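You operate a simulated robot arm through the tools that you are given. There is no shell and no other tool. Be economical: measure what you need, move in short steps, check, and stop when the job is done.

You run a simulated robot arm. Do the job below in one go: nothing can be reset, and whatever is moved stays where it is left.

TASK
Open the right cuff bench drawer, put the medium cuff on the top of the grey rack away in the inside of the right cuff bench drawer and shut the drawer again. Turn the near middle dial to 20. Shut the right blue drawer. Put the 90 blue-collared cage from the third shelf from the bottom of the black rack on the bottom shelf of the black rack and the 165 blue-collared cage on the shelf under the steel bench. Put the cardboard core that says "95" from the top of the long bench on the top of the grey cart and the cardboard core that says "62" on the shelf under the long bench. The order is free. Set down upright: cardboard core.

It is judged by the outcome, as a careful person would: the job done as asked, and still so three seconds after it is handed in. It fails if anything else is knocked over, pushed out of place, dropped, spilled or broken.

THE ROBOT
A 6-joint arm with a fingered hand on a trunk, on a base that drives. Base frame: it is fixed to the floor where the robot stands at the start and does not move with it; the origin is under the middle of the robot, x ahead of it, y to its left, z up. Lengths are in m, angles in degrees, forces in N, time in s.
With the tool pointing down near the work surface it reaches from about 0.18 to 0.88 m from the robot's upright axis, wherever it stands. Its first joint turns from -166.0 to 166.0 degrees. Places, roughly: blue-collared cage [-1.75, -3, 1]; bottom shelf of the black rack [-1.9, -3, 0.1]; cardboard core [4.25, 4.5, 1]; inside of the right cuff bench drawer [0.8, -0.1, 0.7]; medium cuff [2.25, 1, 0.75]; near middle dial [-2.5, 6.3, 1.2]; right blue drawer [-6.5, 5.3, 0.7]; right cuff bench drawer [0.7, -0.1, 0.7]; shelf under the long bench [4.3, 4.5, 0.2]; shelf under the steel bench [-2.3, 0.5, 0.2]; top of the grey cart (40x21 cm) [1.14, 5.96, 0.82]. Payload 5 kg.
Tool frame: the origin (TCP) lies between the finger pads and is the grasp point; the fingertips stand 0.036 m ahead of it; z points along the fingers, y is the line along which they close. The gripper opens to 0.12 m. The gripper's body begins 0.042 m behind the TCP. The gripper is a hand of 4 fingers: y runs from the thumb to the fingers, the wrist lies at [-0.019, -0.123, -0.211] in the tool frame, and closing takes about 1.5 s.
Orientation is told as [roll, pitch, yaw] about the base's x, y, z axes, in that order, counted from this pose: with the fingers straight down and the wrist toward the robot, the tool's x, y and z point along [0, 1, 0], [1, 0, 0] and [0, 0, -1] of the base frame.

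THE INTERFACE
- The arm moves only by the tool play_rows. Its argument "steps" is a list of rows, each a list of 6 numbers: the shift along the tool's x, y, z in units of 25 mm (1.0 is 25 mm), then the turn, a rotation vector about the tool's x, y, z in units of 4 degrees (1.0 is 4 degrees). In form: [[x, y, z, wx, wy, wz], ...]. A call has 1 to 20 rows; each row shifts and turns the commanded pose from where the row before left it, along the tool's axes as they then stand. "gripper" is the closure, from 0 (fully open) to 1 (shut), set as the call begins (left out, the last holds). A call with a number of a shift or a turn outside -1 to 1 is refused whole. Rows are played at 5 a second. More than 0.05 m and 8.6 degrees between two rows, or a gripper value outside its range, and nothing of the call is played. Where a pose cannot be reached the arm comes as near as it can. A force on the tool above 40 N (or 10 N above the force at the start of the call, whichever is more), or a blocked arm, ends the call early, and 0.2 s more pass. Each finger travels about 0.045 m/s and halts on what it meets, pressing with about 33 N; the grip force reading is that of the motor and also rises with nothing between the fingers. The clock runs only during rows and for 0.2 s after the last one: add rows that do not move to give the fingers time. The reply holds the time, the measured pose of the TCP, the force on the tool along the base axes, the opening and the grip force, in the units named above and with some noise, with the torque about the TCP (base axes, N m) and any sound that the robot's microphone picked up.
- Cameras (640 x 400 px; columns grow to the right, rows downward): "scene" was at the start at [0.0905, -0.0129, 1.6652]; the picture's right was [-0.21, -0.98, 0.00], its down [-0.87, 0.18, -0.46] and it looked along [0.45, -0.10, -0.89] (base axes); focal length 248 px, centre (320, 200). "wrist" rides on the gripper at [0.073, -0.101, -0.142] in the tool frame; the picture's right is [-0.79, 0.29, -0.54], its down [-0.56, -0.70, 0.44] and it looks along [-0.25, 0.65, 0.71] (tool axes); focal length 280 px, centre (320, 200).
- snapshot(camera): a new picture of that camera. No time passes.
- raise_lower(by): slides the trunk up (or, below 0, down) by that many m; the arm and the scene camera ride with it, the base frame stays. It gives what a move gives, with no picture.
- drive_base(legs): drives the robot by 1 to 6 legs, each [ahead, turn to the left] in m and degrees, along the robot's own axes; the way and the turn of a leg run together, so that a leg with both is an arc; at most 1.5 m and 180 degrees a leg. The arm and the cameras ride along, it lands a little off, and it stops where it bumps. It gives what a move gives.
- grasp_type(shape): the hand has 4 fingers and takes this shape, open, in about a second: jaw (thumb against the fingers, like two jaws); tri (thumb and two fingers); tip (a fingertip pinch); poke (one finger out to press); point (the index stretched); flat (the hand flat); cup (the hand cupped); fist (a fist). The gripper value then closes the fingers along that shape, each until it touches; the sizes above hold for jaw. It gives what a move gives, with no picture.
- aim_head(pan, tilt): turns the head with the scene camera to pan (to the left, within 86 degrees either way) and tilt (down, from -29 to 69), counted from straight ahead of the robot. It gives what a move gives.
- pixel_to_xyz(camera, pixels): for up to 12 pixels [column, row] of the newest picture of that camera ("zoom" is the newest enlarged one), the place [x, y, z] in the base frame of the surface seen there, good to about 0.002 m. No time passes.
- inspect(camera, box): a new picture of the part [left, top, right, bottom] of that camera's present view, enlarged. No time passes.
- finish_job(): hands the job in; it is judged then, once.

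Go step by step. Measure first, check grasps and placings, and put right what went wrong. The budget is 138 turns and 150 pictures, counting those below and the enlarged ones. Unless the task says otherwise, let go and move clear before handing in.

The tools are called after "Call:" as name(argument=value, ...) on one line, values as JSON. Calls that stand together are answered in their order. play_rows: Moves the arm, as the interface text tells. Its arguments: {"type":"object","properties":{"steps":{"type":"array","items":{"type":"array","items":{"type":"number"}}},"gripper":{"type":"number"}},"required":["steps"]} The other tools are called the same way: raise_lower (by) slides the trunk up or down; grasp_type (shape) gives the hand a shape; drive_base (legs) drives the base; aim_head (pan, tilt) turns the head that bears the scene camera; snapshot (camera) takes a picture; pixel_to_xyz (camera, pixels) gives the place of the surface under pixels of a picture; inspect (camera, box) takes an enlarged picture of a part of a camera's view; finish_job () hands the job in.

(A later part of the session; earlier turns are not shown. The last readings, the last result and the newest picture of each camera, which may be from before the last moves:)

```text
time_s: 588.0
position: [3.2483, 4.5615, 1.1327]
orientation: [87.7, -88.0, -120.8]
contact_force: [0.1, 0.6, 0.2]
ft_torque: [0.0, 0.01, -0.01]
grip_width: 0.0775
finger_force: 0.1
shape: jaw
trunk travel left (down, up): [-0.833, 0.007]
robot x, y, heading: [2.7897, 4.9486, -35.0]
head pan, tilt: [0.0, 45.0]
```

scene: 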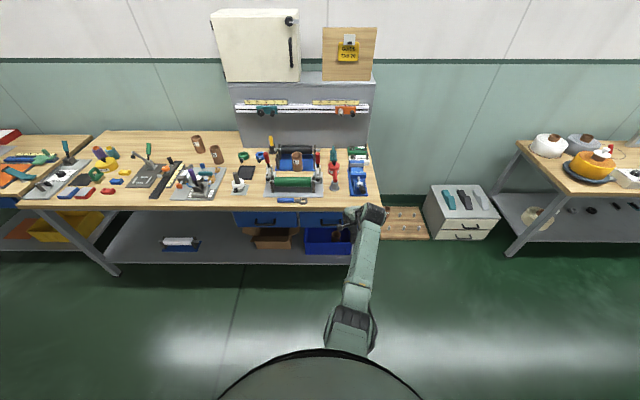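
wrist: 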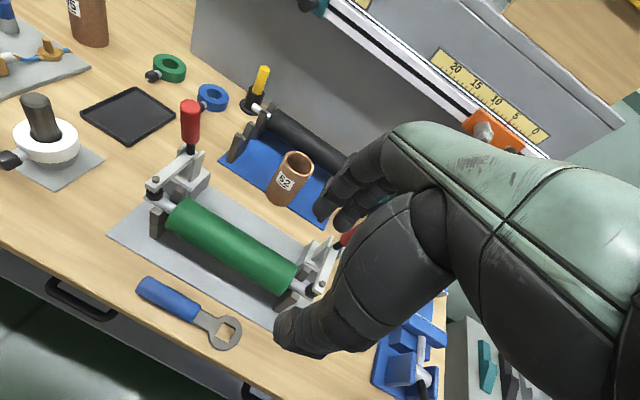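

No reach warnings; the hand is horizontal with y up. Now I'll pitch down 88°.

Call:
play_rows(steps=[[0, 0, 0, 1, 0, 0], [0, 0, 0, 1, 0, 0], [0, 0, 0, 1, 0, 0], [0, 0, 0, 1, 0, 0], [0, 0, 0, 1, 0, 0], [0, 0, 0, 1, 0, 0], [0, 0, 0, 1, 0, 0], [0, 0, 0, 1, 0, 0], [0, 0, 0, 1, 0, 0], [0, 0, 0, 1, 0, 0], [0, 0, 0, 1, 0, 0], [0, 0, 0, 1, 0, 0], [0, 0, 0, 1, 0, 0], [0, 0, 0, 1, 0, 0], [0, 0, 0, 1, 0, 0], [0, 0, 0, 1, 0, 0], [0, 0, 0, 1, 0, 0], [0, 0, 0, 1, 0, 0], [0, 0, 0, 1, 0, 0], [0, 0, 0, 1, 0, 0]])

Call:
play_rows(steps=[[0, 0, 0, 1, 0, 0], [0, 0, 0, 1, 0, 0], [0.5, 0.5, -0.5, 0, 0, 0], [0.5, 0.5, -0.5, 0, 0, 0]])

```text
time_s: 592.2
position: [3.2279, 4.5449, 1.1293]
orientation: [2.6, -10.0, -33.2]
contact_force: [0.8, 0.3, -0.1]
ft_torque: [0.02, 0.03, 0.01]
grip_width: 0.0776
finger_force: 0.2
shape: jaw
out of reach, approached as far as the arm can: row 18, 19, 20
trunk travel left (down, up): [-0.833, 0.007]
robot x, y, heading: [2.785, 4.9436, -35.0]
head pan, tilt: [0.0, 45.0]
```

```text
time_s: 593.2
position: [3.2179, 4.52, 1.1577]
orientation: [3.0, -2.1, -32.6]
contact_force: [0.2, 0.9, 0.3]
ft_torque: [0.04, -0.01, -0.01]
grip_width: 0.0777
finger_force: 0.0
shape: jaw
out of reach, approached as far as the arm can: row 1, 2, 3, 4
trunk travel left (down, up): [-0.833, 0.007]
robot x, y, heading: [2.7893, 4.9477, -35.3]
head pan, tilt: [0.0, 45.0]
```

Still limited: the wrist seems wound past its singular pose (pitch ≈ -54°) on the wrong side. I'll pitch up again, shift the hand 25 cm left while horizontal, then pitch down passing on the other side.

Call:
play_rows(steps=[[0, 0, 0, -1, 0, 0], [0, 0, 0, -1, 0, 0], [0, 0, 0, -1, 0, 0], [0, 0, 0, -1, 0, 0], [0, 0, 0, -1, 0, 0], [0, 0, 0, -1, 0, 0], [0, 0, 0, -1, 0, 0], [0, 0, 0, -1, 0, 0], [0, 0, 0, -1, 0, 0], [0, 0, 0, -1, 0, 0], [0, 0, 0, -1, 0, 0], [0, 0, 0, -1, 0, 0], [0, 0, 0, -1, 0, 0], [0, 0, 0, -1, 0, 0], [0, 0, 0, -1, 0, 0], [0, 0, 0, -1, 0, 0], [0, 0, 0, -1, 0, 0], [0, 0, 0, -1, 0, 0], [0, 0, 0, -1, 0, 0], [0, 0, 0, -1, 0, 0]])

Call:
play_rows(steps=[[1, 0, 0, -1, 0, 0], [1, 0, 0, 0, 0, 0], [1, 0, 0, 0, 0, 0], [1, 0, 0, 0, 0, 0], [1, 0, 0, 0, 0, 0], [1, 0, 0, 0, 0, 0], [1, 0, 0, 0, 0, 0], [1, 0, 0, 0, 0, 0], [1, 0, 0, 0, 0, 0], [1, 0, 0, 0, 0, 0], [1, 0, 0, 0, 0, 0]])

Call:
play_rows(steps=[[0, 0, 0, 1, 0, 0], [0, 0, 0, 1, 0, 0], [0, 0, 0, 1, 0, 0], [0, 0, 0, 1, 0, 0], [0, 0, 0, 1, 0, 0], [0, 0, 0, 1, 0, 0], [0, 0, 0, 1, 0, 0], [0, 0, 0, 1, 0, 0], [0, 0, 0, 1, 0, 0], [0, 0, 0, 1, 0, 0], [0, 0, 0, 1, 0, 0], [0, 0, 0, 1, 0, 0], [0, 0, 0, 1, 0, 0], [0, 0, 0, 1, 0, 0], [0, 0, 0, 1, 0, 0], [0, 0, 0, 1, 0, 0], [0, 0, 0, 1, 0, 0], [0, 0, 0, 1, 0, 0], [0, 0, 0, 1, 0, 0], [0, 0, 0, 1, 0, 0]])

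```text
time_s: 597.4
position: [3.2179, 4.5208, 1.1572]
orientation: [14.2, -81.7, -47.4]
contact_force: [-0.2, -0.2, 1.3]
ft_torque: [-0.01, 0.01, 0.01]
grip_width: 0.0774
finger_force: 0.0
shape: jaw
trunk travel left (down, up): [-0.833, 0.007]
robot x, y, heading: [2.7912, 4.9435, -34.9]
head pan, tilt: [0.0, 45.0]
```

```text
time_s: 599.8
position: [3.3694, 4.7515, 1.1653]
orientation: [25.1, -85.5, -58.2]
contact_force: [0.0, -0.4, -0.1]
ft_torque: [0.0, 0.01, -0.03]
grip_width: 0.0778
finger_force: 0.0
shape: jaw
trunk travel left (down, up): [-0.833, 0.007]
robot x, y, heading: [2.7853, 4.9453, -35.2]
head pan, tilt: [0.0, 45.0]
```

```text
time_s: 604.0
position: [3.3743, 4.7769, 1.1659]
orientation: [1.1, -6.2, -34.1]
contact_force: [0.3, 0.0, 0.1]
ft_torque: [-0.01, 0.03, 0.05]
grip_width: 0.0777
finger_force: 0.0
shape: jaw
out of reach, approached as far as the arm can: row 19, 20
trunk travel left (down, up): [-0.833, 0.007]
robot x, y, heading: [2.7885, 4.947, -35.0]
head pan, tilt: [0.0, 45.0]
```

Let me test freedom: shift right 10 cm and forward 10 cm.

Call:
play_rows(steps=[[0, 0.8, 0, 0, 0, 0], [0, 0.8, 0, 0.5, 0, 0], [0, 0.8, 0, 0.5, 0, 0], [0, 0.8, 0, 0.5, 0, 0], [-1, 0, 0, 0, 0, 0], [-1, 0, 0, 0, 0, 0], [-1, 0, 0, 0, 0, 0], [-1, 0, 0, 0, 0, 0]])

```text
time_s: 605.8
position: [3.3992, 4.7902, 1.1772]
orientation: [0.3, -0.7, -34.5]
contact_force: [0.1, 1.2, -0.4]
ft_torque: [0.03, 0.0, 0.02]
grip_width: 0.0776
finger_force: 0.2
shape: jaw
out of reach, approached as far as the arm can: row 1, 2, 3, 4, 5, 6, 7, 8
trunk travel left (down, up): [-0.833, 0.007]
robot x, y, heading: [2.7884, 4.9444, -35.4]
head pan, tilt: [0.0, 45.0]
```

Now it's blocked on the other side, so the wrist must pass its singular pose aligned with the arm plane. I'll pitch up, shift to lateral ≈0.07 and pitch down there.

Call:
play_rows(steps=[[0, 0, 0, -1, 0, 0], [0, 0, 0, -1, 0, 0], [0, 0, 0, -1, 0, 0], [0, 0, 0, -1, 0, 0], [0, 0, 0, -1, 0, 0], [0, 0, 0, -1, 0, 0], [0, 0, 0, -1, 0, 0], [0, 0, 0, -1, 0, 0], [0, 0, 0, -1, 0, 0], [0, 0, 0, -1, 0, 0], [0, 0, 0, -1, 0, 0], [0, 0, 0, -1, 0, 0], [0, 0, 0, -1, 0, 0], [0, 0, 0, -1, 0, 0], [0, 0, 0, -1, 0, 0], [0, 0, 0, -1, 0, 0], [0, 0, 0, -1, 0, 0], [0, 0, 0, -1, 0, 0], [0, 0, 0, -1, 0, 0], [0, 0, 0, -1, 0, 0]])

Call:
play_rows(steps=[[-0.9, 0, 0, -1, 0, 0], [-0.9, 0, 0, -0.5, 0, 0], [-0.9, 0, 0, 0, 0, 0], [-0.9, 0, 0, 0, 0, 0], [-0.9, 0, 0, 0, 0, 0], [-0.9, 0, 0, 0, 0, 0]])

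Call:
play_rows(steps=[[0, 0, 0, 1, 0, 0], [0, 0, 0, 1, 0, 0], [0, 0, 0, 1, 0, 0], [0, 0, 0, 1, 0, 0], [0, 0, 0, 1, 0, 0], [0, 0, 0, 1, 0, 0], [0, 0, 0, 1, 0, 0], [0, 0, 0, 1, 0, 0], [0, 0, 0, 1, 0, 0], [0, 0, 0, 1, 0, 0], [0, 0, 0, 1, 0, 0], [0, 0, 0, 1, 0, 0], [0, 0, 0, 1, 0, 0], [0, 0, 0, 1, 0, 0], [0, 0, 0, 1, 0, 0], [0, 0, 0, 1, 0, 0], [0, 0, 0, 1, 0, 0], [0, 0, 0, 1, 0, 0], [0, 0, 0, 1, 0, 0], [0, 0, 0, 1, 0, 0]])

Call:
play_rows(steps=[[0, 0.5, 0, 0.5, 0, 0], [0, 0.8, 0, 0, 0, 0], [0, 0.8, 0, 0, 0, 0], [-0.5, 0, 0, 0, 0, 0], [-0.5, 0, 0, 0, 0, 0]])

```text
time_s: 610.0
position: [3.4022, 4.792, 1.1775]
orientation: [11.1, -79.8, -44.3]
contact_force: [0.1, -0.6, -0.5]
ft_torque: [-0.01, 0.01, 0.0]
grip_width: 0.0776
finger_force: 0.1
shape: jaw
out of reach, approached as far as the arm can: row 1
trunk travel left (down, up): [-0.833, 0.007]
robot x, y, heading: [2.7897, 4.9432, -35.1]
head pan, tilt: [0.0, 45.0]
```

```text
time_s: 611.4
position: [3.327, 4.6796, 1.1742]
orientation: [26.0, -85.5, -59.1]
contact_force: [-0.3, 0.2, 0.4]
ft_torque: [-0.02, 0.01, -0.01]
grip_width: 0.0774
finger_force: 0.0
shape: jaw
trunk travel left (down, up): [-0.833, 0.007]
robot x, y, heading: [2.7878, 4.9432, -35.3]
head pan, tilt: [0.0, 45.0]
```

```text
time_s: 615.6
position: [3.3464, 4.7331, 1.1643]
orientation: [1.8, -13.8, -36.7]
contact_force: [0.3, -0.2, -0.4]
ft_torque: [-0.02, 0.01, 0.0]
grip_width: 0.0777
finger_force: 0.1
shape: jaw
out of reach, approached as far as the arm can: row 7, 9, 15, 16, 17, 18, 19, 20
trunk travel left (down, up): [-0.833, 0.007]
robot x, y, heading: [2.7846, 4.9441, -35.3]
head pan, tilt: [0.0, 45.0]
```

```text
time_s: 616.8
position: [3.386, 4.7351, 1.1719]
orientation: [1.9, -11.9, -36.4]
contact_force: [0.3, 0.2, 0.2]
ft_torque: [0.01, -0.02, -0.01]
grip_width: 0.0777
finger_force: 0.1
shape: jaw
out of reach, approached as far as the arm can: row 1, 2, 3, 4, 5
trunk travel left (down, up): [-0.833, 0.007]
robot x, y, heading: [2.7893, 4.9451, -35.5]
head pan, tilt: [0.0, 45.0]
```

I'll pitch up again and set lateral precisely to ≈0.033 so the singular pose is crossed in-plane.

Call:
play_rows(steps=[[0, 0, 0, -1, 0, 0], [0, 0, 0, -1, 0, 0], [0, 0, 0, -1, 0, 0], [0, 0, 0, -1, 0, 0], [0, 0, 0, -1, 0, 0], [0, 0, 0, -1, 0, 0], [0, 0, 0, -1, 0, 0], [0, 0, 0, -1, 0, 0], [0, 0, 0, -1, 0, 0], [0, 0, 0, -1, 0, 0], [0, 0, 0, -1, 0, 0], [0, 0, 0, -1, 0, 0], [0, 0, 0, -1, 0, 0], [0, 0, 0, -1, 0, 0], [0, 0, 0, -1, 0, 0], [0, 0, 0, -1, 0, 0], [0, 0, 0, -1, 0, 0], [0, 0, 0, -1, 0, 0]])

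Call:
play_rows(steps=[[-0.9, 0, 0, 0, 0, 0], [-0.9, 0, 0, 0, 0, 0], [-0.9, 0, 0, 0, 0, 0], [-0.9, 0, 0, 0, 0, 0], [-0.9, 0, 0, 0, 0, 0], [-0.9, 0, 0, 0, 0, 0]])

```text
time_s: 620.6
position: [3.386, 4.7332, 1.1736]
orientation: [20.7, -83.2, -56.1]
contact_force: [-0.6, 0.7, 0.7]
ft_torque: [-0.05, 0.01, 0.02]
grip_width: 0.0776
finger_force: 0.0
shape: jaw
trunk travel left (down, up): [-0.833, 0.007]
robot x, y, heading: [2.7899, 4.9464, -35.0]
head pan, tilt: [0.0, 45.0]
```

```text
time_s: 622.0
position: [3.3048, 4.6223, 1.1665]
orientation: [20.6, -83.1, -56.2]
contact_force: [-0.8, -0.3, 0.0]
ft_torque: [0.01, 0.01, -0.03]
grip_width: 0.0774
finger_force: 0.0
shape: jaw
trunk travel left (down, up): [-0.833, 0.007]
robot x, y, heading: [2.7885, 4.9441, -35.1]
head pan, tilt: [0.0, 45.0]
```

Lateral 0.034, relative yaw -0.5°. I'll trim 1.8 cm right and 2.4° roll, then pitch down.

Call:
play_rows(steps=[[-0.7, 0, 0, 0, 0, -0.6], [0, 0, 0, 1, 0, 0], [0, 0, 0, 1, 0, 0], [0, 0, 0, 1, 0, 0], [0, 0, 0, 1, 0, 0], [0, 0, 0, 1, 0, 0], [0, 0, 0, 1, 0, 0], [0, 0, 0, 1, 0, 0], [0, 0, 0, 1, 0, 0], [0, 0, 0, 1, 0, 0], [0, 0, 0, 1, 0, 0], [0, 0, 0, 1, 0, 0], [0, 0, 0, 1, 0, 0], [0, 0, 0, 1, 0, 0], [0, 0, 0, 1, 0, 0], [0, 0, 0, 1, 0, 0], [0, 0, 0, 1, 0, 0]])

Call:
play_rows(steps=[[0, 0, 0, 1, 0, 0], [0, 0, 0, 1, 0, 0], [0, 0, 0, 1, 0, 0], [0.4, 0.4, 0, 0, 0, 0], [0.4, 0.4, 0, 0, 0, 0], [0.4, 0.4, 0, 0, 0, 0]])

```text
time_s: 625.6
position: [3.2968, 4.6098, 1.1667]
orientation: [0.0, -19.6, -35.4]
contact_force: [0.3, -0.3, 0.7]
ft_torque: [-0.03, -0.01, 0.04]
grip_width: 0.0776
finger_force: 0.0
shape: jaw
trunk travel left (down, up): [-0.833, 0.007]
robot x, y, heading: [2.7906, 4.943, -35.1]
head pan, tilt: [0.0, 45.0]
```

```text
time_s: 627.0
position: [3.3384, 4.6184, 1.1701]
orientation: [0.0, -7.6, -35.4]
contact_force: [0.2, 0.0, 0.0]
ft_torque: [-0.02, -0.01, 0.02]
grip_width: 0.0778
finger_force: 0.1
shape: jaw
trunk travel left (down, up): [-0.833, 0.007]
robot x, y, heading: [2.7899, 4.9446, -34.9]
head pan, tilt: [0.0, 45.0]
```

The wrist is free again. I'll level the hand, align to n=5.65 and move over core 62.

Call:
play_rows(steps=[[-0.7, 0, 0, 0.95, 0, 0], [-0.7, 0, 0, 0.95, 0, 0], [-0.6, 0, 0, 0, 0, 0]])

Call:
drive_base(legs=[[0.62, 0]])

Call:
play_rows(steps=[[0, 0.9, 0, 0, 0, 0], [0, 0.9, 0, 0, 0, 0], [0, 0.9, 0, 0, 0, 0], [0, 0.9, 0, 0, 0, 0], [0, 0.9, 0, 0, 0, 0], [0, 0.9, 0, 0, 0, 0]])

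Call:
snapshot(camera="wrist")

```text
time_s: 627.8
position: [3.3097, 4.5759, 1.1706]
orientation: [0.0, -0.1, -35.3]
contact_force: [-0.1, -0.5, 0.3]
ft_torque: [-0.01, -0.04, 0.03]
grip_width: 0.0778
finger_force: 0.1
shape: jaw
trunk travel left (down, up): [-0.833, 0.007]
robot x, y, heading: [2.7882, 4.9428, -35.2]
head pan, tilt: [0.0, 45.0]
```

```text
time_s: 631.6
position: [3.8233, 4.2238, 1.1707]
orientation: [0.1, -0.1, -34.8]
contact_force: [0.1, 1.1, 0.6]
ft_torque: [-0.01, 0.01, 0.03]
grip_width: 0.0777
finger_force: 0.0
shape: jaw
trunk travel left (down, up): [-0.833, 0.007]
robot x, y, heading: [3.3, 4.5894, -34.8]
head pan, tilt: [0.0, 45.0]
```

```text
time_s: 633.0
position: [3.9345, 4.1453, 1.1716]
orientation: [0.0, 0.0, -34.7]
contact_force: [-0.1, -0.1, 0.6]
ft_torque: [0.01, -0.02, -0.04]
grip_width: 0.0777
finger_force: 0.1
shape: jaw
trunk travel left (down, up): [-0.833, 0.007]
robot x, y, heading: [3.302, 4.5857, -34.5]
head pan, tilt: [0.0, 45.0]
```

```text
35 pictures are left
```

wrist: 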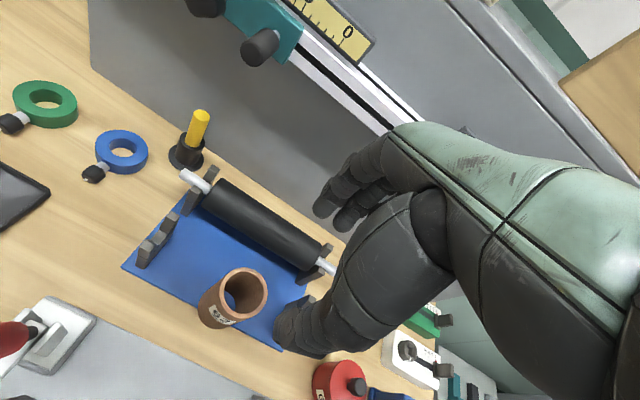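

Good view of core 62 (243,295). I'll measure its rim and the roller.

Call:
pixel_to_xyz(camera="wrist", pixels=[[223, 288], [265, 295], [243, 271], [248, 317], [262, 278], [228, 308], [265, 245], [300, 262], [210, 320], [275, 330]])

```text
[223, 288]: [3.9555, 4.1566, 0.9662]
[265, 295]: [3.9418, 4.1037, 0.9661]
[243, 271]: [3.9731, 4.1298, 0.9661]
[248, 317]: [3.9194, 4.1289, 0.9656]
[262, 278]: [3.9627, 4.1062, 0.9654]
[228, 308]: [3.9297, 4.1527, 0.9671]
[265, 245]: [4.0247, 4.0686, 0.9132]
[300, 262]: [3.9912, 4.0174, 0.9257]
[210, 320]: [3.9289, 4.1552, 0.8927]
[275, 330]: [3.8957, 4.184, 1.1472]
```

Core centre is (3.947, 4.130), top z 0.966, radius 2.8 cm. I'll correct 2 cm and descend to z 0.951.

Call:
play_rows(steps=[[-0.24, 0.76, 0, 0, 0, 0], [0, 0, 0.88, 0, 0, 0], [0, 0, 0.88, 0, 0, 0], [0, 0, 0.88, 0, 0, 0], [0, 0, 0.88, 0, 0, 0], [0, 0, 0.88, 0, 0, 0], [0, 0, 0.88, 0, 0, 0], [0, 0, 0.88, 0, 0, 0], [0, 0, 0, 0, 0, 0]])

Call:
snapshot(camera="wrist")

```text
time_s: 635.0
position: [3.947, 4.1292, 1.0146]
orientation: [0.0, -0.1, -34.9]
contact_force: [0.9, -0.4, -0.1]
ft_torque: [0.01, -0.02, -0.04]
grip_width: 0.0778
finger_force: 0.0
shape: jaw
trunk travel left (down, up): [-0.833, 0.007]
robot x, y, heading: [3.2985, 4.589, -34.5]
head pan, tilt: [0.0, 45.0]
```

```text
34 pictures are left
```

wrist: 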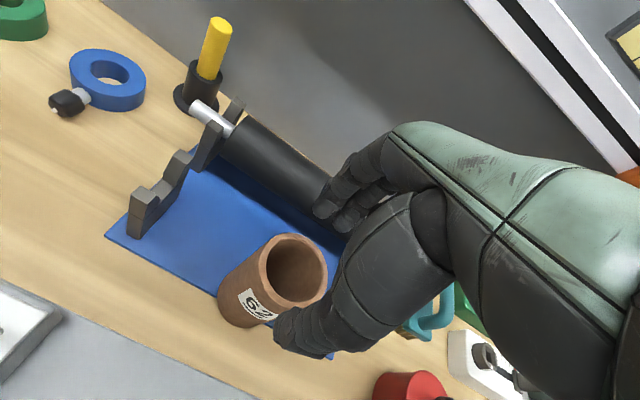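

Well centred. I'll descend 6.3 cm and grip.

Call:
play_rows(steps=[[0, 0, 0.85, 0, 0, 0], [0, 0, 0.85, 0, 0, 0], [0, 0, 0.82, 0, 0, 0], [0, 0, 0, 0, 0, 0]])

Call:
play_rows(steps=[[0, 0, 0, 0, 0, 0], [0, 0, 0, 0, 0, 0], [0, 0, 0, 0, 0, 0], [0, 0, 0, 0, 0, 0], [0, 0, 0, 0, 0, 0]], gripper=1)

Call:
play_rows(steps=[[0, 0, -0.8, 0, 0, 0], [0, 0, -0.9, 0, 0, 0], [0, 0, -0.9, 0, 0, 0], [0, 0, -0.9, 0, 0, 0], [0, 0, -0.9, 0, 0, 0], [0, 0, -0.9, 0, 0, 0], [0, 0, -0.9, 0, 0, 0], [0, 0, -0.9, 0, 0, 0]])

Call:
snapshot(camera="wrist")

```text
time_s: 636.0
position: [3.9479, 4.1292, 0.9535]
orientation: [0.0, -0.2, -34.8]
contact_force: [0.0, 0.5, 0.4]
ft_torque: [0.01, -0.04, 0.01]
grip_width: 0.0778
finger_force: 0.0
shape: jaw
trunk travel left (down, up): [-0.833, 0.007]
robot x, y, heading: [3.3022, 4.5854, -34.7]
head pan, tilt: [0.0, 45.0]
```

```text
time_s: 637.2
position: [3.9495, 4.1299, 0.9548]
orientation: [0.0, -0.1, -34.7]
contact_force: [0.0, -0.2, -1.0]
ft_torque: [0.03, -0.03, -0.04]
grip_width: 0.0533
finger_force: 32.9
shape: jaw
trunk travel left (down, up): [-0.833, 0.007]
robot x, y, heading: [3.2985, 4.5862, -34.7]
head pan, tilt: [0.0, 45.0]
```

```text
time_s: 639.0
position: [3.947, 4.1304, 1.1303]
orientation: [0.1, -0.1, -34.8]
contact_force: [0.4, -1.0, -0.3]
ft_torque: [-0.03, 0.04, 0.01]
grip_width: 0.0533
finger_force: 33.3
shape: jaw
trunk travel left (down, up): [-0.833, 0.007]
robot x, y, heading: [3.3025, 4.5904, -34.6]
head pan, tilt: [0.0, 45.0]
```

```text
33 pictures are left
```

wrist: 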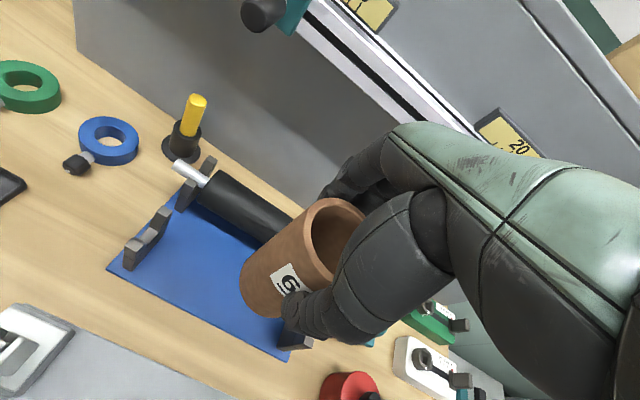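

Core 62 is held. I'll raise a bit more, back out, shift 0.64 m left and lower in front of the lower shelf.

Call:
play_rows(steps=[[0, 0, -0.9, 0, 0, 0], [0, 0, -0.9, 0, 0, 0]])

Call:
drive_base(legs=[[-0.75, 0], [0, 90], [0.64, 0], [0, -90]])

Call:
raise_lower(by=-0.4)

Call:
raise_lower(by=-0.38)

Call:
aim_head(pan=0, tilt=35)

Call:
snapshot(camera="scene")

```text
time_s: 639.6
position: [3.9476, 4.1316, 1.176]
orientation: [0.0, 0.0, -34.9]
contact_force: [0.0, 0.1, -0.7]
ft_torque: [-0.02, 0.01, 0.0]
grip_width: 0.0536
finger_force: 33.2
shape: jaw
trunk travel left (down, up): [-0.833, 0.007]
robot x, y, heading: [3.299, 4.5898, -34.6]
head pan, tilt: [0.0, 45.0]
```

```text
time_s: 656.6
position: [3.7067, 5.0562, 1.1744]
orientation: [0.0, -0.2, -36.3]
contact_force: [0.1, -0.2, -0.6]
ft_torque: [0.0, -0.01, -0.02]
grip_width: 0.0524
finger_force: 32.6
shape: jaw
trunk travel left (down, up): [-0.833, 0.007]
robot x, y, heading: [3.0695, 5.5305, -35.9]
head pan, tilt: [0.0, 45.0]
```

```text
time_s: 660.4
position: [3.7077, 5.0548, 0.775]
orientation: [0.0, -0.1, -36.3]
contact_force: [0.9, 1.1, -1.3]
ft_torque: [0.03, -0.02, -0.03]
grip_width: 0.0527
finger_force: 32.4
shape: jaw
trunk travel left (down, up): [-0.433, 0.407]
robot x, y, heading: [3.0699, 5.5297, -36.1]
head pan, tilt: [0.0, 45.0]
```

```text
time_s: 664.1
position: [3.7063, 5.0552, 0.3944]
orientation: [0.0, -0.1, -36.3]
contact_force: [-0.2, 0.9, 0.3]
ft_torque: [0.01, 0.04, 0.02]
grip_width: 0.0527
finger_force: 32.9
shape: jaw
trunk travel left (down, up): [-0.053, 0.787]
robot x, y, heading: [3.0726, 5.5257, -36.3]
head pan, tilt: [0.0, 45.0]
```

```text
time_s: 664.8
position: [3.707, 5.0555, 0.3957]
orientation: [0.0, -0.1, -36.3]
contact_force: [-0.7, -0.6, -0.6]
ft_torque: [0.02, 0.0, 0.01]
grip_width: 0.0525
finger_force: 33.1
shape: jaw
trunk travel left (down, up): [-0.053, 0.787]
robot x, y, heading: [3.0723, 5.5286, -36.0]
head pan, tilt: [0.0, 35.0]
```

```text
32 pictures are left
```

scene: 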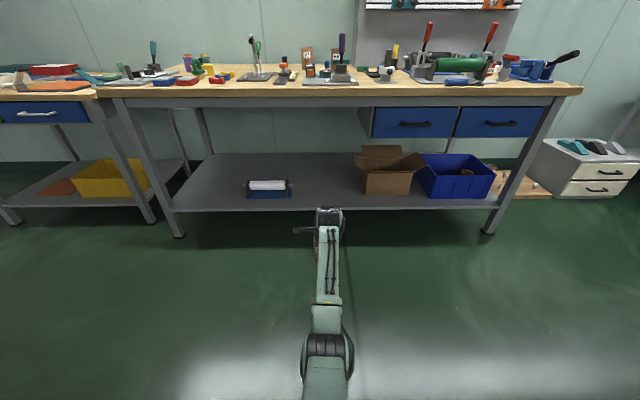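

Shelf gap at (325,190) between the roll and the box. I'll measure.

Call:
pixel_to_xyz(camera="scene", pixels=[[325, 203], [325, 195], [325, 180], [290, 192], [364, 190], [360, 175], [440, 112], [300, 108], [290, 180]])

```text
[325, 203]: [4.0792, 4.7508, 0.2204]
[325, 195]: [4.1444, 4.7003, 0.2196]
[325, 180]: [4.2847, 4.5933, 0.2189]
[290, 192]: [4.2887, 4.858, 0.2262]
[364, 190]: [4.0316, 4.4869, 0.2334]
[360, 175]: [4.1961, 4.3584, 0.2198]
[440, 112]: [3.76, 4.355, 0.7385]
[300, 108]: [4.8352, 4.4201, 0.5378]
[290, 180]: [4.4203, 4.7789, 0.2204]
```

Gap spans n 6.0–6.44; TCP n=6.27. I'll drive in 0.59 m and lower toward the shelf (z 0.22).

Call:
play_rows(steps=[[-0.8, 0, 0, 0, 0, 0]])

Call:
drive_base(legs=[[0.59, 0]])

Call:
play_rows(steps=[[0, 0, 0.8, 0, 0, 0], [0, 0, 0.8, 0, 0, 0], [0, 0, 0.8, 0, 0, 0], [0, 0, 0.25, 0, 0, 0], [0, 0, 0, 0, 0, 0]])

Call:
snapshot(camera="wrist")

```text
time_s: 665.2
position: [3.6937, 5.0385, 0.3943]
orientation: [0.1, -0.1, -36.3]
contact_force: [-0.1, 0.4, -0.6]
ft_torque: [-0.03, -0.01, 0.04]
grip_width: 0.0526
finger_force: 33.3
shape: jaw
trunk travel left (down, up): [-0.053, 0.787]
robot x, y, heading: [3.0696, 5.53, -36.2]
head pan, tilt: [0.0, 35.0]
```

```text
time_s: 668.9
position: [4.1681, 4.6837, 0.3937]
orientation: [0.0, -0.1, -36.6]
contact_force: [0.0, -0.1, -1.0]
ft_torque: [0.0, 0.0, 0.0]
grip_width: 0.0526
finger_force: 32.8
shape: jaw
trunk travel left (down, up): [-0.053, 0.787]
robot x, y, heading: [3.5478, 5.1751, -36.6]
head pan, tilt: [0.0, 35.0]
```

```text
time_s: 670.1
position: [4.1677, 4.684, 0.3276]
orientation: [0.0, -0.2, -36.5]
contact_force: [0.1, 0.4, -1.1]
ft_torque: [0.0, 0.0, 0.0]
grip_width: 0.0526
finger_force: 33.0
shape: jaw
trunk travel left (down, up): [-0.053, 0.787]
robot x, y, heading: [3.5465, 5.1774, -36.7]
head pan, tilt: [0.0, 35.0]
```

```text
31 pictures are left
```

wrist: 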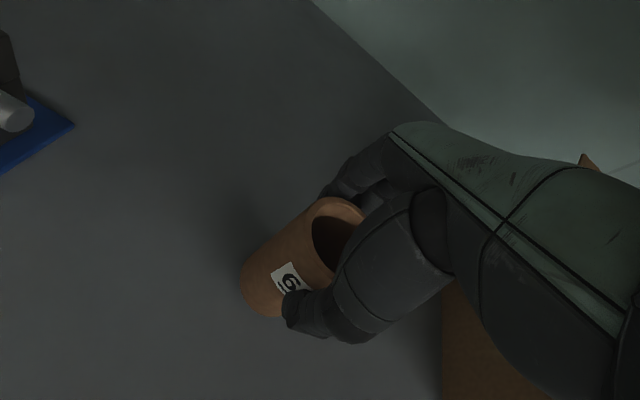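

I'll lower in small steps to contact.

Call:
play_rows(steps=[[0, 0, 0.12, 0, 0, 0], [0, 0, 0.08, 0, 0, 0], [0, 0, 0, 0, 0, 0]])

Call:
play_rows(steps=[[0, 0, 0.07, 0, 0, 0], [0, 0, 0.07, 0, 0, 0], [0, 0, 0, 0, 0, 0]])

```text
time_s: 670.9
position: [4.1675, 4.6829, 0.3216]
orientation: [0.0, 0.0, -36.6]
contact_force: [0.0, -0.7, -1.1]
ft_torque: [0.0, -0.01, -0.01]
grip_width: 0.0523
finger_force: 32.8
shape: jaw
trunk travel left (down, up): [-0.053, 0.787]
robot x, y, heading: [3.5482, 5.1759, -36.4]
head pan, tilt: [0.0, 35.0]
```

```text
time_s: 671.7
position: [4.1685, 4.6835, 0.3183]
orientation: [0.0, 0.0, -36.6]
contact_force: [-0.7, -0.4, -1.0]
ft_torque: [-0.02, -0.03, 0.01]
grip_width: 0.0526
finger_force: 32.7
shape: jaw
trunk travel left (down, up): [-0.053, 0.787]
robot x, y, heading: [3.5467, 5.1786, -36.5]
head pan, tilt: [0.0, 35.0]
```

Call:
play_rows(steps=[[0, 0, 0.06, 0, 0, 0], [0, 0, 0, 0, 0, 0], [0, 0, 0.06, 0, 0, 0], [0, 0, 0, 0, 0, 0]])

Call:
inspect(camera="wrist", box=[200, 170, 400, 350])

```text
time_s: 672.7
position: [4.1684, 4.6836, 0.3167]
orientation: [0.1, -0.1, -36.7]
contact_force: [-0.2, 0.7, 3.6]
ft_torque: [-0.04, -0.05, 0.0]
grip_width: 0.0526
finger_force: 32.7
shape: jaw
trunk travel left (down, up): [-0.053, 0.787]
robot x, y, heading: [3.5491, 5.1794, -36.4]
head pan, tilt: [0.0, 35.0]
```

```text
2.22 times, centred on (300, 260) of wrist
```

zoom: 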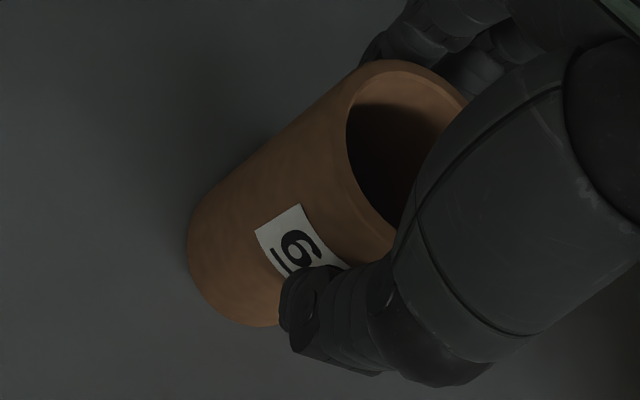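

Contact at 3.6 N. I'll open to 0.09, lift clear and back out.

Call:
play_rows(steps=[[0, 0, 0, 0, 0, 0], [0, 0, 0, 0, 0, 0], [0, 0, 0, 0, 0, 0], [0, 0, 0, 0, 0, 0], [0, 0, 0, 0, 0, 0]], gripper=0.25)

Call:
play_rows(steps=[[0, 0, -0.9, 0, 0, 0], [0, 0, -0.9, 0, 0, 0], [0, 0, -0.9, 0, 0, 0], [0, 0, -0.4, 0, 0, 0]])

Call:
drive_base(legs=[[-0.7, 0]])

Call:
snapshot(camera="scene")

```text
time_s: 673.9
position: [4.1687, 4.6838, 0.3151]
orientation: [0.0, -0.1, -36.6]
contact_force: [0.0, 0.1, 0.5]
ft_torque: [-0.01, 0.02, 0.0]
grip_width: 0.0897
finger_force: 0.1
shape: jaw
trunk travel left (down, up): [-0.053, 0.787]
robot x, y, heading: [3.5459, 5.1789, -36.6]
head pan, tilt: [0.0, 35.0]
```

```text
time_s: 674.9
position: [4.1675, 4.6834, 0.3941]
orientation: [0.0, -0.1, -36.6]
contact_force: [0.2, 0.3, -1.3]
ft_torque: [0.01, -0.03, 0.02]
grip_width: 0.0893
finger_force: 0.1
shape: jaw
trunk travel left (down, up): [-0.053, 0.787]
robot x, y, heading: [3.5472, 5.1806, -36.6]
head pan, tilt: [0.0, 35.0]
```

```text
time_s: 679.1
position: [3.5983, 5.1105, 0.394]
orientation: [-0.1, -0.1, -36.2]
contact_force: [-0.2, -1.1, 0.4]
ft_torque: [-0.01, 0.06, -0.03]
grip_width: 0.09
finger_force: 0.0
shape: jaw
trunk travel left (down, up): [-0.053, 0.787]
robot x, y, heading: [2.972, 5.5971, -36.2]
head pan, tilt: [0.0, 35.0]
```

```text
29 pictures are left
```

scene: 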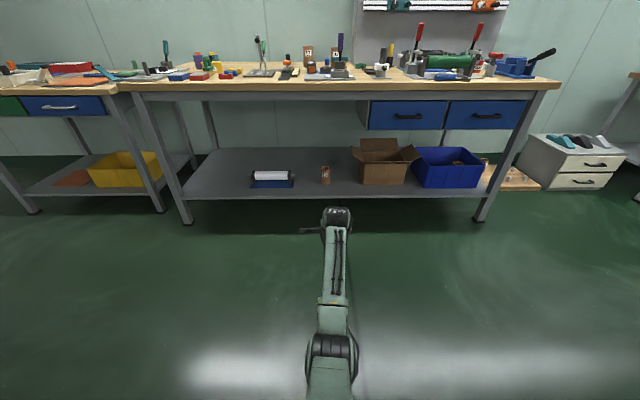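

Core 62 stands upright on the shelf. I'll raise and go over to core 95.

Call:
raise_lower(by=0.4)

Call:
raise_lower(by=0.385)

Call:
drive_base(legs=[[0, -5], [0.75, 0], [0, 6]])

Call:
snapshot(camera="wrist")

Call:
snapshot(camera="scene")

```text
time_s: 682.9
position: [3.5983, 5.11, 0.7944]
orientation: [0.1, -0.1, -36.2]
contact_force: [0.5, -0.1, -0.2]
ft_torque: [0.04, 0.0, 0.0]
grip_width: 0.0898
finger_force: 0.0
shape: jaw
trunk travel left (down, up): [-0.453, 0.387]
robot x, y, heading: [2.9737, 5.5999, -36.0]
head pan, tilt: [0.0, 35.0]
```

```text
time_s: 686.6
position: [3.5978, 5.1093, 1.1792]
orientation: [-0.1, -0.1, -36.2]
contact_force: [-0.4, 0.0, -0.8]
ft_torque: [-0.01, 0.02, 0.0]
grip_width: 0.0899
finger_force: 0.0
shape: jaw
trunk travel left (down, up): [-0.838, 0.002]
robot x, y, heading: [2.9782, 5.6004, -36.1]
head pan, tilt: [0.0, 35.0]
```

```text
time_s: 692.2
position: [4.1703, 4.6226, 1.1788]
orientation: [0.0, -0.1, -35.4]
contact_force: [-1.1, -0.3, 0.0]
ft_torque: [0.0, -0.02, 0.03]
grip_width: 0.0899
finger_force: 0.1
shape: jaw
trunk travel left (down, up): [-0.838, 0.002]
robot x, y, heading: [3.5414, 5.1042, -35.4]
head pan, tilt: [0.0, 35.0]
```

```text
28 pictures are left
```

wrist: 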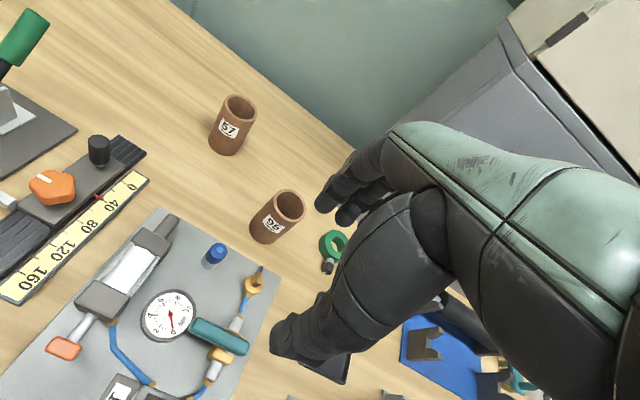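

```text
27 pictures are left
```

scene: 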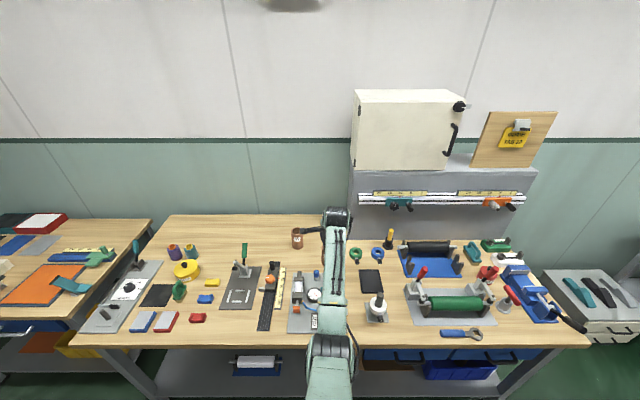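

Core 95 is ahead at wrist px (280,215). I'll measure its rim.

Call:
pixel_to_xyz(camera="wrist", pixels=[[276, 203], [304, 208], [291, 191], [288, 221], [300, 195], [278, 213], [262, 235]])

```text
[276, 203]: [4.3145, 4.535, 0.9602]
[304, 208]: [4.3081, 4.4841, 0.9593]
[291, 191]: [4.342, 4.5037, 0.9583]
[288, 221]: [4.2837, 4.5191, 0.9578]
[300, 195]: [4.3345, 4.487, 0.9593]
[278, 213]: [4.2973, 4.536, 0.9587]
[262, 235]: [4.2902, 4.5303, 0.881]
```

Core 95 centre is (4.313, 4.511), top z 0.959. I'll drive 0.13 m and extend 5 cm, then descend.

Call:
drive_base(legs=[[0.13, 0]])

Call:
play_rows(steps=[[-0.3, 0.9, 0, 0, 0, 0], [0, 0.9, 0, 0, 0, 0], [0, 0.25, 0, 0, 0, 0], [0, 0, 0.9, 0, 0, 0], [0, 0, 0.9, 0, 0, 0], [0, 0, 0.9, 0, 0, 0], [0, 0, 0.9, 0, 0, 0], [0, 0, 0.9, 0, 0, 0], [0, 0, 0.9, 0, 0, 0]])

Call:
snapshot(camera="wrist")

```text
time_s: 693.5
position: [4.2743, 4.5506, 1.1795]
orientation: [0.0, -0.1, -35.4]
contact_force: [0.1, 0.5, -0.5]
ft_torque: [-0.04, 0.0, 0.0]
grip_width: 0.0897
finger_force: 0.1
shape: jaw
trunk travel left (down, up): [-0.838, 0.002]
robot x, y, heading: [3.648, 5.0286, -35.3]
head pan, tilt: [0.0, 35.0]
```

```text
time_s: 695.5
position: [4.3126, 4.5117, 1.0436]
orientation: [0.1, -0.1, -35.4]
contact_force: [0.3, -0.1, -0.2]
ft_torque: [0.05, -0.02, 0.04]
grip_width: 0.0898
finger_force: 0.0
shape: jaw
trunk travel left (down, up): [-0.838, 0.002]
robot x, y, heading: [3.6467, 5.0311, -35.2]
head pan, tilt: [0.0, 35.0]
```

```text
26 pictures are left
```

wrist: 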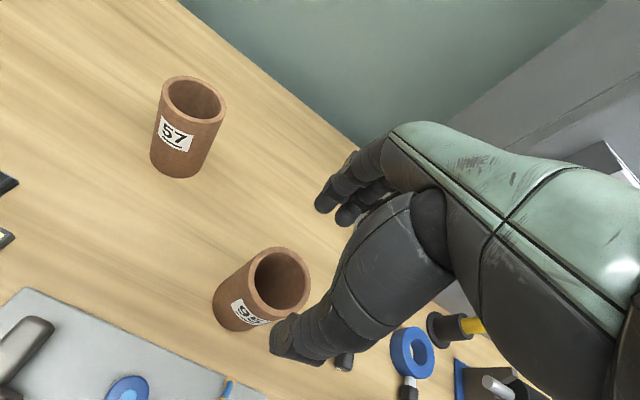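

Centred. I'll descend 8.5 cm, grip and lift.

Call:
play_rows(steps=[[0, 0, 0.85, 0, 0, 0], [0, 0, 0.85, 0, 0, 0], [0, 0, 0.85, 0, 0, 0], [0, 0, 0.85, 0, 0, 0], [0, 0, 0, 0, 0, 0]])

Call:
play_rows(steps=[[0, 0, 0, 0, 0, 0], [0, 0, 0, 0, 0, 0], [0, 0, 0, 0, 0, 0], [0, 0, 0, 0, 0, 0], [0, 0, 0, 0, 0, 0], [0, 0, 0, 0, 0, 0]], gripper=1)

Call:
play_rows(steps=[[0, 0, -0.8, 0, 0, 0], [0, 0, -0.9, 0, 0, 0], [0, 0, -0.9, 0, 0, 0], [0, 0, -0.9, 0, 0, 0], [0, 0, -0.9, 0, 0, 0], [0, 0, -0.9, 0, 0, 0], [0, 0, -0.9, 0, 0, 0], [0, 0, -0.9, 0, 0, 0], [0, 0, -0.9, 0, 0, 0]])

Call:
snapshot(camera="wrist")

```text
time_s: 696.8
position: [4.3149, 4.5132, 0.9607]
orientation: [0.0, -0.1, -35.4]
contact_force: [0.3, -0.3, -0.1]
ft_torque: [0.01, -0.01, 0.05]
grip_width: 0.0897
finger_force: 0.0
shape: jaw
trunk travel left (down, up): [-0.838, 0.002]
robot x, y, heading: [3.6465, 5.0303, -35.2]
head pan, tilt: [0.0, 35.0]
```

```text
time_s: 698.1
position: [4.3156, 4.5139, 0.9603]
orientation: [0.0, 0.0, -35.5]
contact_force: [-0.3, -0.9, -0.1]
ft_torque: [-0.02, 0.01, 0.0]
grip_width: 0.0536
finger_force: 33.4
shape: jaw
trunk travel left (down, up): [-0.838, 0.002]
robot x, y, heading: [3.647, 5.0257, -35.1]
head pan, tilt: [0.0, 35.0]
```

```text
time_s: 700.1
position: [4.3122, 4.5126, 1.1603]
orientation: [0.1, -0.1, -35.4]
contact_force: [-0.2, -0.2, -0.9]
ft_torque: [0.0, 0.02, 0.0]
grip_width: 0.0534
finger_force: 33.0
shape: jaw
trunk travel left (down, up): [-0.838, 0.002]
robot x, y, heading: [3.6459, 5.0286, -35.1]
head pan, tilt: [0.0, 35.0]
```

```text
25 pictures are left
```

wrist: 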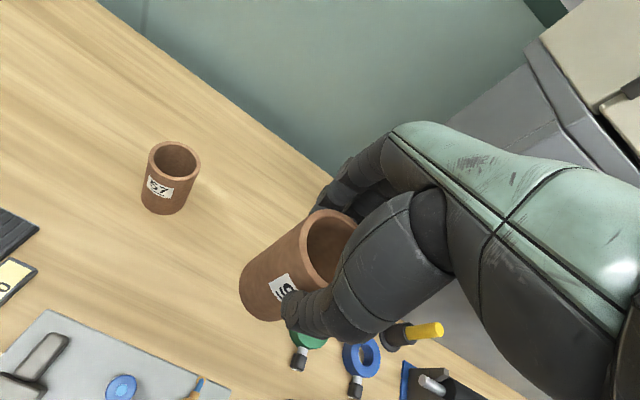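

Core 95 is held. I'll back out and turn toward the grey cart.

Call:
drive_base(legs=[[-0.8, 0], [0, -159.3], [0.4, 0]])

Call:
aim_head(pan=0, tilt=35)

Call:
snapshot(camera="scene")

```text
time_s: 715.0
position: [1.8309, 5.89, 1.1595]
orientation: [0.0, -0.1, 162.8]
contact_force: [0.4, 0.8, -0.5]
ft_torque: [0.02, 0.04, 0.0]
grip_width: 0.0532
finger_force: 33.0
shape: jaw
trunk travel left (down, up): [-0.838, 0.002]
robot x, y, heading: [2.6231, 5.6105, 162.8]
head pan, tilt: [0.0, 35.0]
```

```text
time_s: 715.6
position: [1.8312, 5.8904, 1.1591]
orientation: [-0.2, -0.1, 162.7]
contact_force: [0.2, 0.5, -0.5]
ft_torque: [-0.02, -0.02, -0.01]
grip_width: 0.0529
finger_force: 33.4
shape: jaw
trunk travel left (down, up): [-0.838, 0.002]
robot x, y, heading: [2.6243, 5.6059, 162.8]
head pan, tilt: [0.0, 35.0]
```

```text
24 pictures are left
```

scene: 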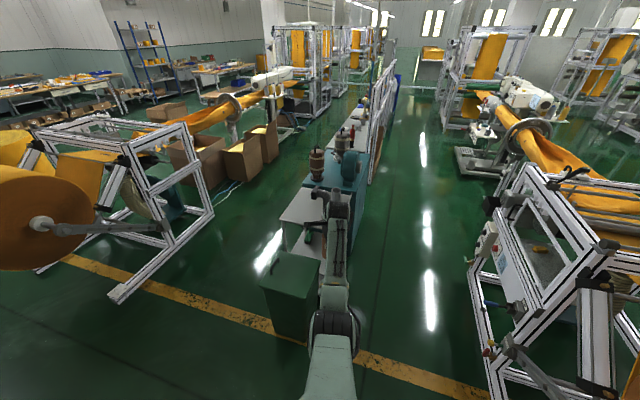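

Call:
inspect(camera="scene", box=[250, 120, 410, 300])

Call:
pixel_to_xyz(camera="scene", pixels=[[300, 205], [290, 220], [310, 195], [316, 165], [285, 250], [300, 262], [310, 220], [300, 240]])

```text
2.22 times, centred on (330, 210) of scene
```

zoom: 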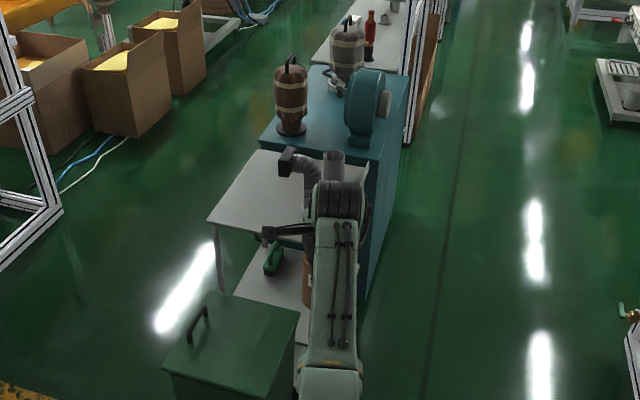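

```text
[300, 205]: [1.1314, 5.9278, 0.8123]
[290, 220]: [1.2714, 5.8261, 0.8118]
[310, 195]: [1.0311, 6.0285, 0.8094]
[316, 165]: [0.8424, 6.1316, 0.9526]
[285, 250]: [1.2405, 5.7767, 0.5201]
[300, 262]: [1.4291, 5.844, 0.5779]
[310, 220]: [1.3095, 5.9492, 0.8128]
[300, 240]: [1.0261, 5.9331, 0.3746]
```

Call:
pixel_to_xyz(camera="zoom", pixels=[[213, 217], [262, 154], [295, 235], [355, 165], [286, 162], [305, 178], [333, 168], [270, 262], [240, 300], [285, 330], [292, 95], [225, 215]])

Call:
snapshot(camera="wrist")

```text
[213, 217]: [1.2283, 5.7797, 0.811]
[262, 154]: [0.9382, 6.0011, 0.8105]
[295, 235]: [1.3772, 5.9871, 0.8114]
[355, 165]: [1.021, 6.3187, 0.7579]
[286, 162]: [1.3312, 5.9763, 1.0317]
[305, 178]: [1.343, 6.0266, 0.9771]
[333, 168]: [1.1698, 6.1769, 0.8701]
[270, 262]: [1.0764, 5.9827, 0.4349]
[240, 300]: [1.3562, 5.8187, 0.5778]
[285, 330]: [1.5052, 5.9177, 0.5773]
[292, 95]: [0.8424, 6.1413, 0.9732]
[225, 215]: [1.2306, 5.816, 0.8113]
```

```text
22 pictures are left
```

wrist: 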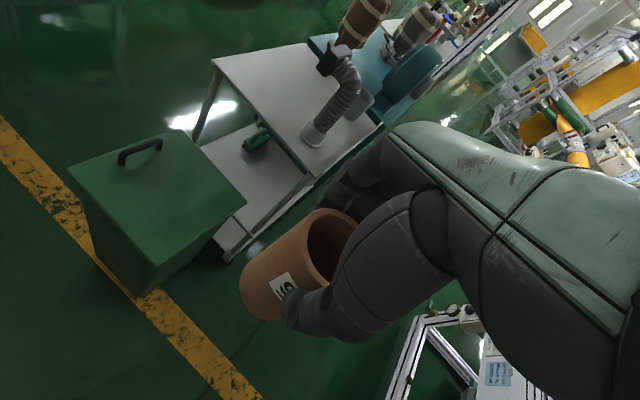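

The cart top is in the wrist view, with a hose standing on its right side (315,135). I'll measure the free area.

Call:
pixel_to_xyz(camera="wrist", pixels=[[315, 140], [303, 130], [265, 90], [216, 62], [305, 172], [285, 110], [250, 65], [300, 60], [335, 68], [350, 62], [330, 150], [260, 75]])

```text
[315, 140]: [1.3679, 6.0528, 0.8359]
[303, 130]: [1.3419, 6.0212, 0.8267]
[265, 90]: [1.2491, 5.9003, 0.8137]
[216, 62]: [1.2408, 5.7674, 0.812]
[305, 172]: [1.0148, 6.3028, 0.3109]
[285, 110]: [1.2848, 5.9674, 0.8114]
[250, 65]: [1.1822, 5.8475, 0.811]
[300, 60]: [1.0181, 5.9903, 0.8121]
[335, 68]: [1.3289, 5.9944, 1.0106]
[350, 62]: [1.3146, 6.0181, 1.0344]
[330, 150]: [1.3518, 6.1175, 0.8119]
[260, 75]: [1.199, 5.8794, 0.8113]
```

The free strip on the cart is n 5.43–5.64, with the hose to the right; my target is b=-2.49, n=5.505. I'll reposition by reversing along -n so the arm avoids the frames.

Call:
drive_base(legs=[[0, -108], [-0.626, 0], [0, 90], [0.35, 0]])

Call:
aim_head(pan=15, tilt=45)

Call:
snapshot(camera="scene")

Call:
snapshot(camera="wrist")

```text
time_s: 731.5
position: [1.3062, 5.8358, 1.161]
orientation: [0.0, -0.1, 143.2]
contact_force: [0.4, 0.4, -0.6]
ft_torque: [0.0, 0.04, -0.02]
grip_width: 0.0521
finger_force: 32.9
shape: jaw
trunk travel left (down, up): [-0.838, 0.002]
robot x, y, heading: [1.9587, 5.305, 143.2]
head pan, tilt: [0.0, 35.0]
```

```text
time_s: 732.3
position: [1.305, 5.8369, 1.1599]
orientation: [-0.1, 0.0, 143.2]
contact_force: [0.1, 0.6, -1.4]
ft_torque: [-0.01, 0.01, -0.05]
grip_width: 0.0521
finger_force: 33.0
shape: jaw
trunk travel left (down, up): [-0.838, 0.002]
robot x, y, heading: [1.9613, 5.3042, 143.1]
head pan, tilt: [15.0, 45.0]
```

```text
21 pictures are left
```

scene: 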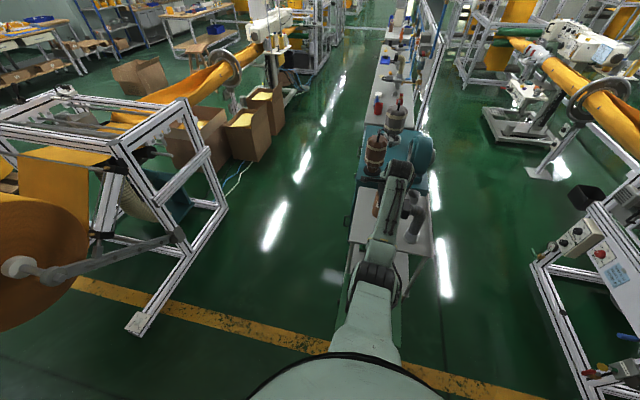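

```text
20 pictures are left
```

wrist: 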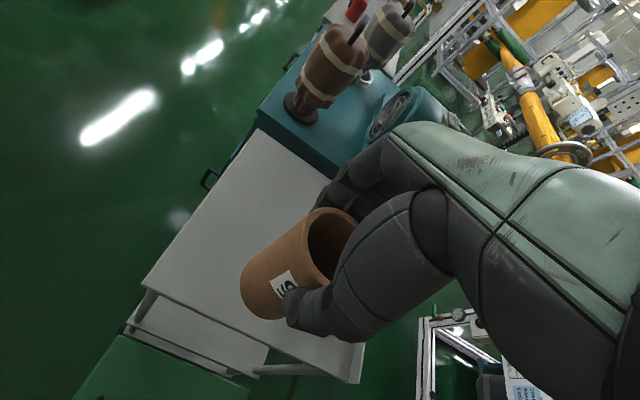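

I need to know the bin's near edge before driving closer; measuring around the arm.

Call:
pixel_to_xyz(camera="scene", pixels=[[397, 310], [400, 335], [401, 350], [340, 310], [343, 290], [335, 335], [402, 300], [395, 290]])

Call:
inspect(camera="scene", box=[300, 200, 460, 360])

```text
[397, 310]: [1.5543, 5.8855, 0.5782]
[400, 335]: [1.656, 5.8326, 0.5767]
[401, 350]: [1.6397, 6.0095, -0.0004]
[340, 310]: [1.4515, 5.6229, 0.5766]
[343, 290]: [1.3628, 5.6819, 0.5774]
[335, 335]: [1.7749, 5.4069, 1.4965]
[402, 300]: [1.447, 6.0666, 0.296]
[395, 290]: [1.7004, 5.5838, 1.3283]
```

```text
2.50 times, centred on (380, 280) of scene
```

zoom: 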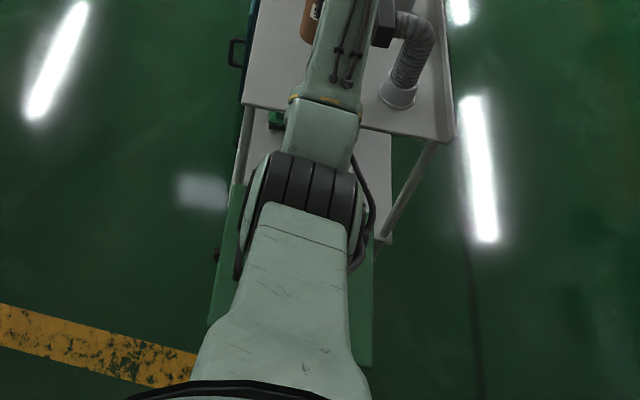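

Bin near edge b≈-1.96; I keep ≥0.4 m clearance. I'll drive 9.5 cm, extend 2.3 cm and shift 2 cm left, placing at b≈-2.42.

Call:
drive_base(legs=[[0.095, 0]])

Call:
play_rows(steps=[[0.8, 0.9, 0, 0, 0, 0], [0, 0, 0.9, 0, 0, 0], [0, 0, 0.9, 0, 0, 0], [0, 0, 0.9, 0, 0, 0], [0, 0, 0.9, 0, 0, 0], [0, 0, 0.9, 0, 0, 0], [0, 0, 0.9, 0, 0, 0], [0, 0, 0.9, 0, 0, 0], [0, 0, 0.9, 0, 0, 0], [0, 0, 0, 0, 0, 0]])

Call:
snapshot(camera="wrist")

```text
time_s: 733.4
position: [1.2297, 5.8937, 1.1599]
orientation: [0.0, -0.1, 143.3]
contact_force: [-1.7, -0.5, -0.6]
ft_torque: [0.02, -0.03, 0.02]
grip_width: 0.0521
finger_force: 32.7
shape: jaw
trunk travel left (down, up): [-0.838, 0.002]
robot x, y, heading: [1.8824, 5.3605, 143.3]
head pan, tilt: [15.0, 45.0]
```

```text
time_s: 735.6
position: [1.2063, 5.8858, 0.986]
orientation: [0.0, 0.0, 143.3]
contact_force: [0.1, 0.2, -2.1]
ft_torque: [0.02, 0.01, -0.01]
grip_width: 0.0519
finger_force: 33.1
shape: jaw
out of reach, approached as far as the arm can: row 9
trunk travel left (down, up): [-0.838, 0.002]
robot x, y, heading: [1.8812, 5.3575, 143.6]
head pan, tilt: [15.0, 45.0]
```

```text
18 pictures are left
```

wrist: 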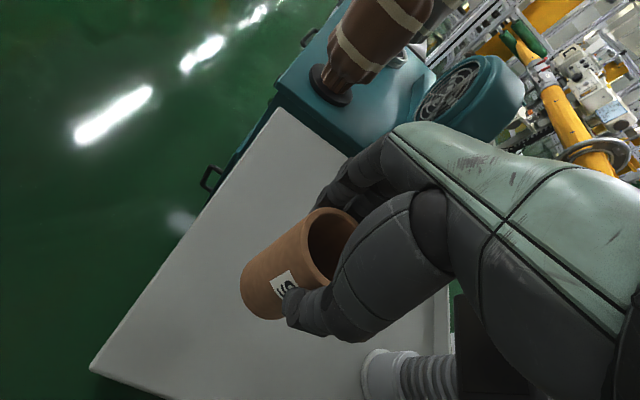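

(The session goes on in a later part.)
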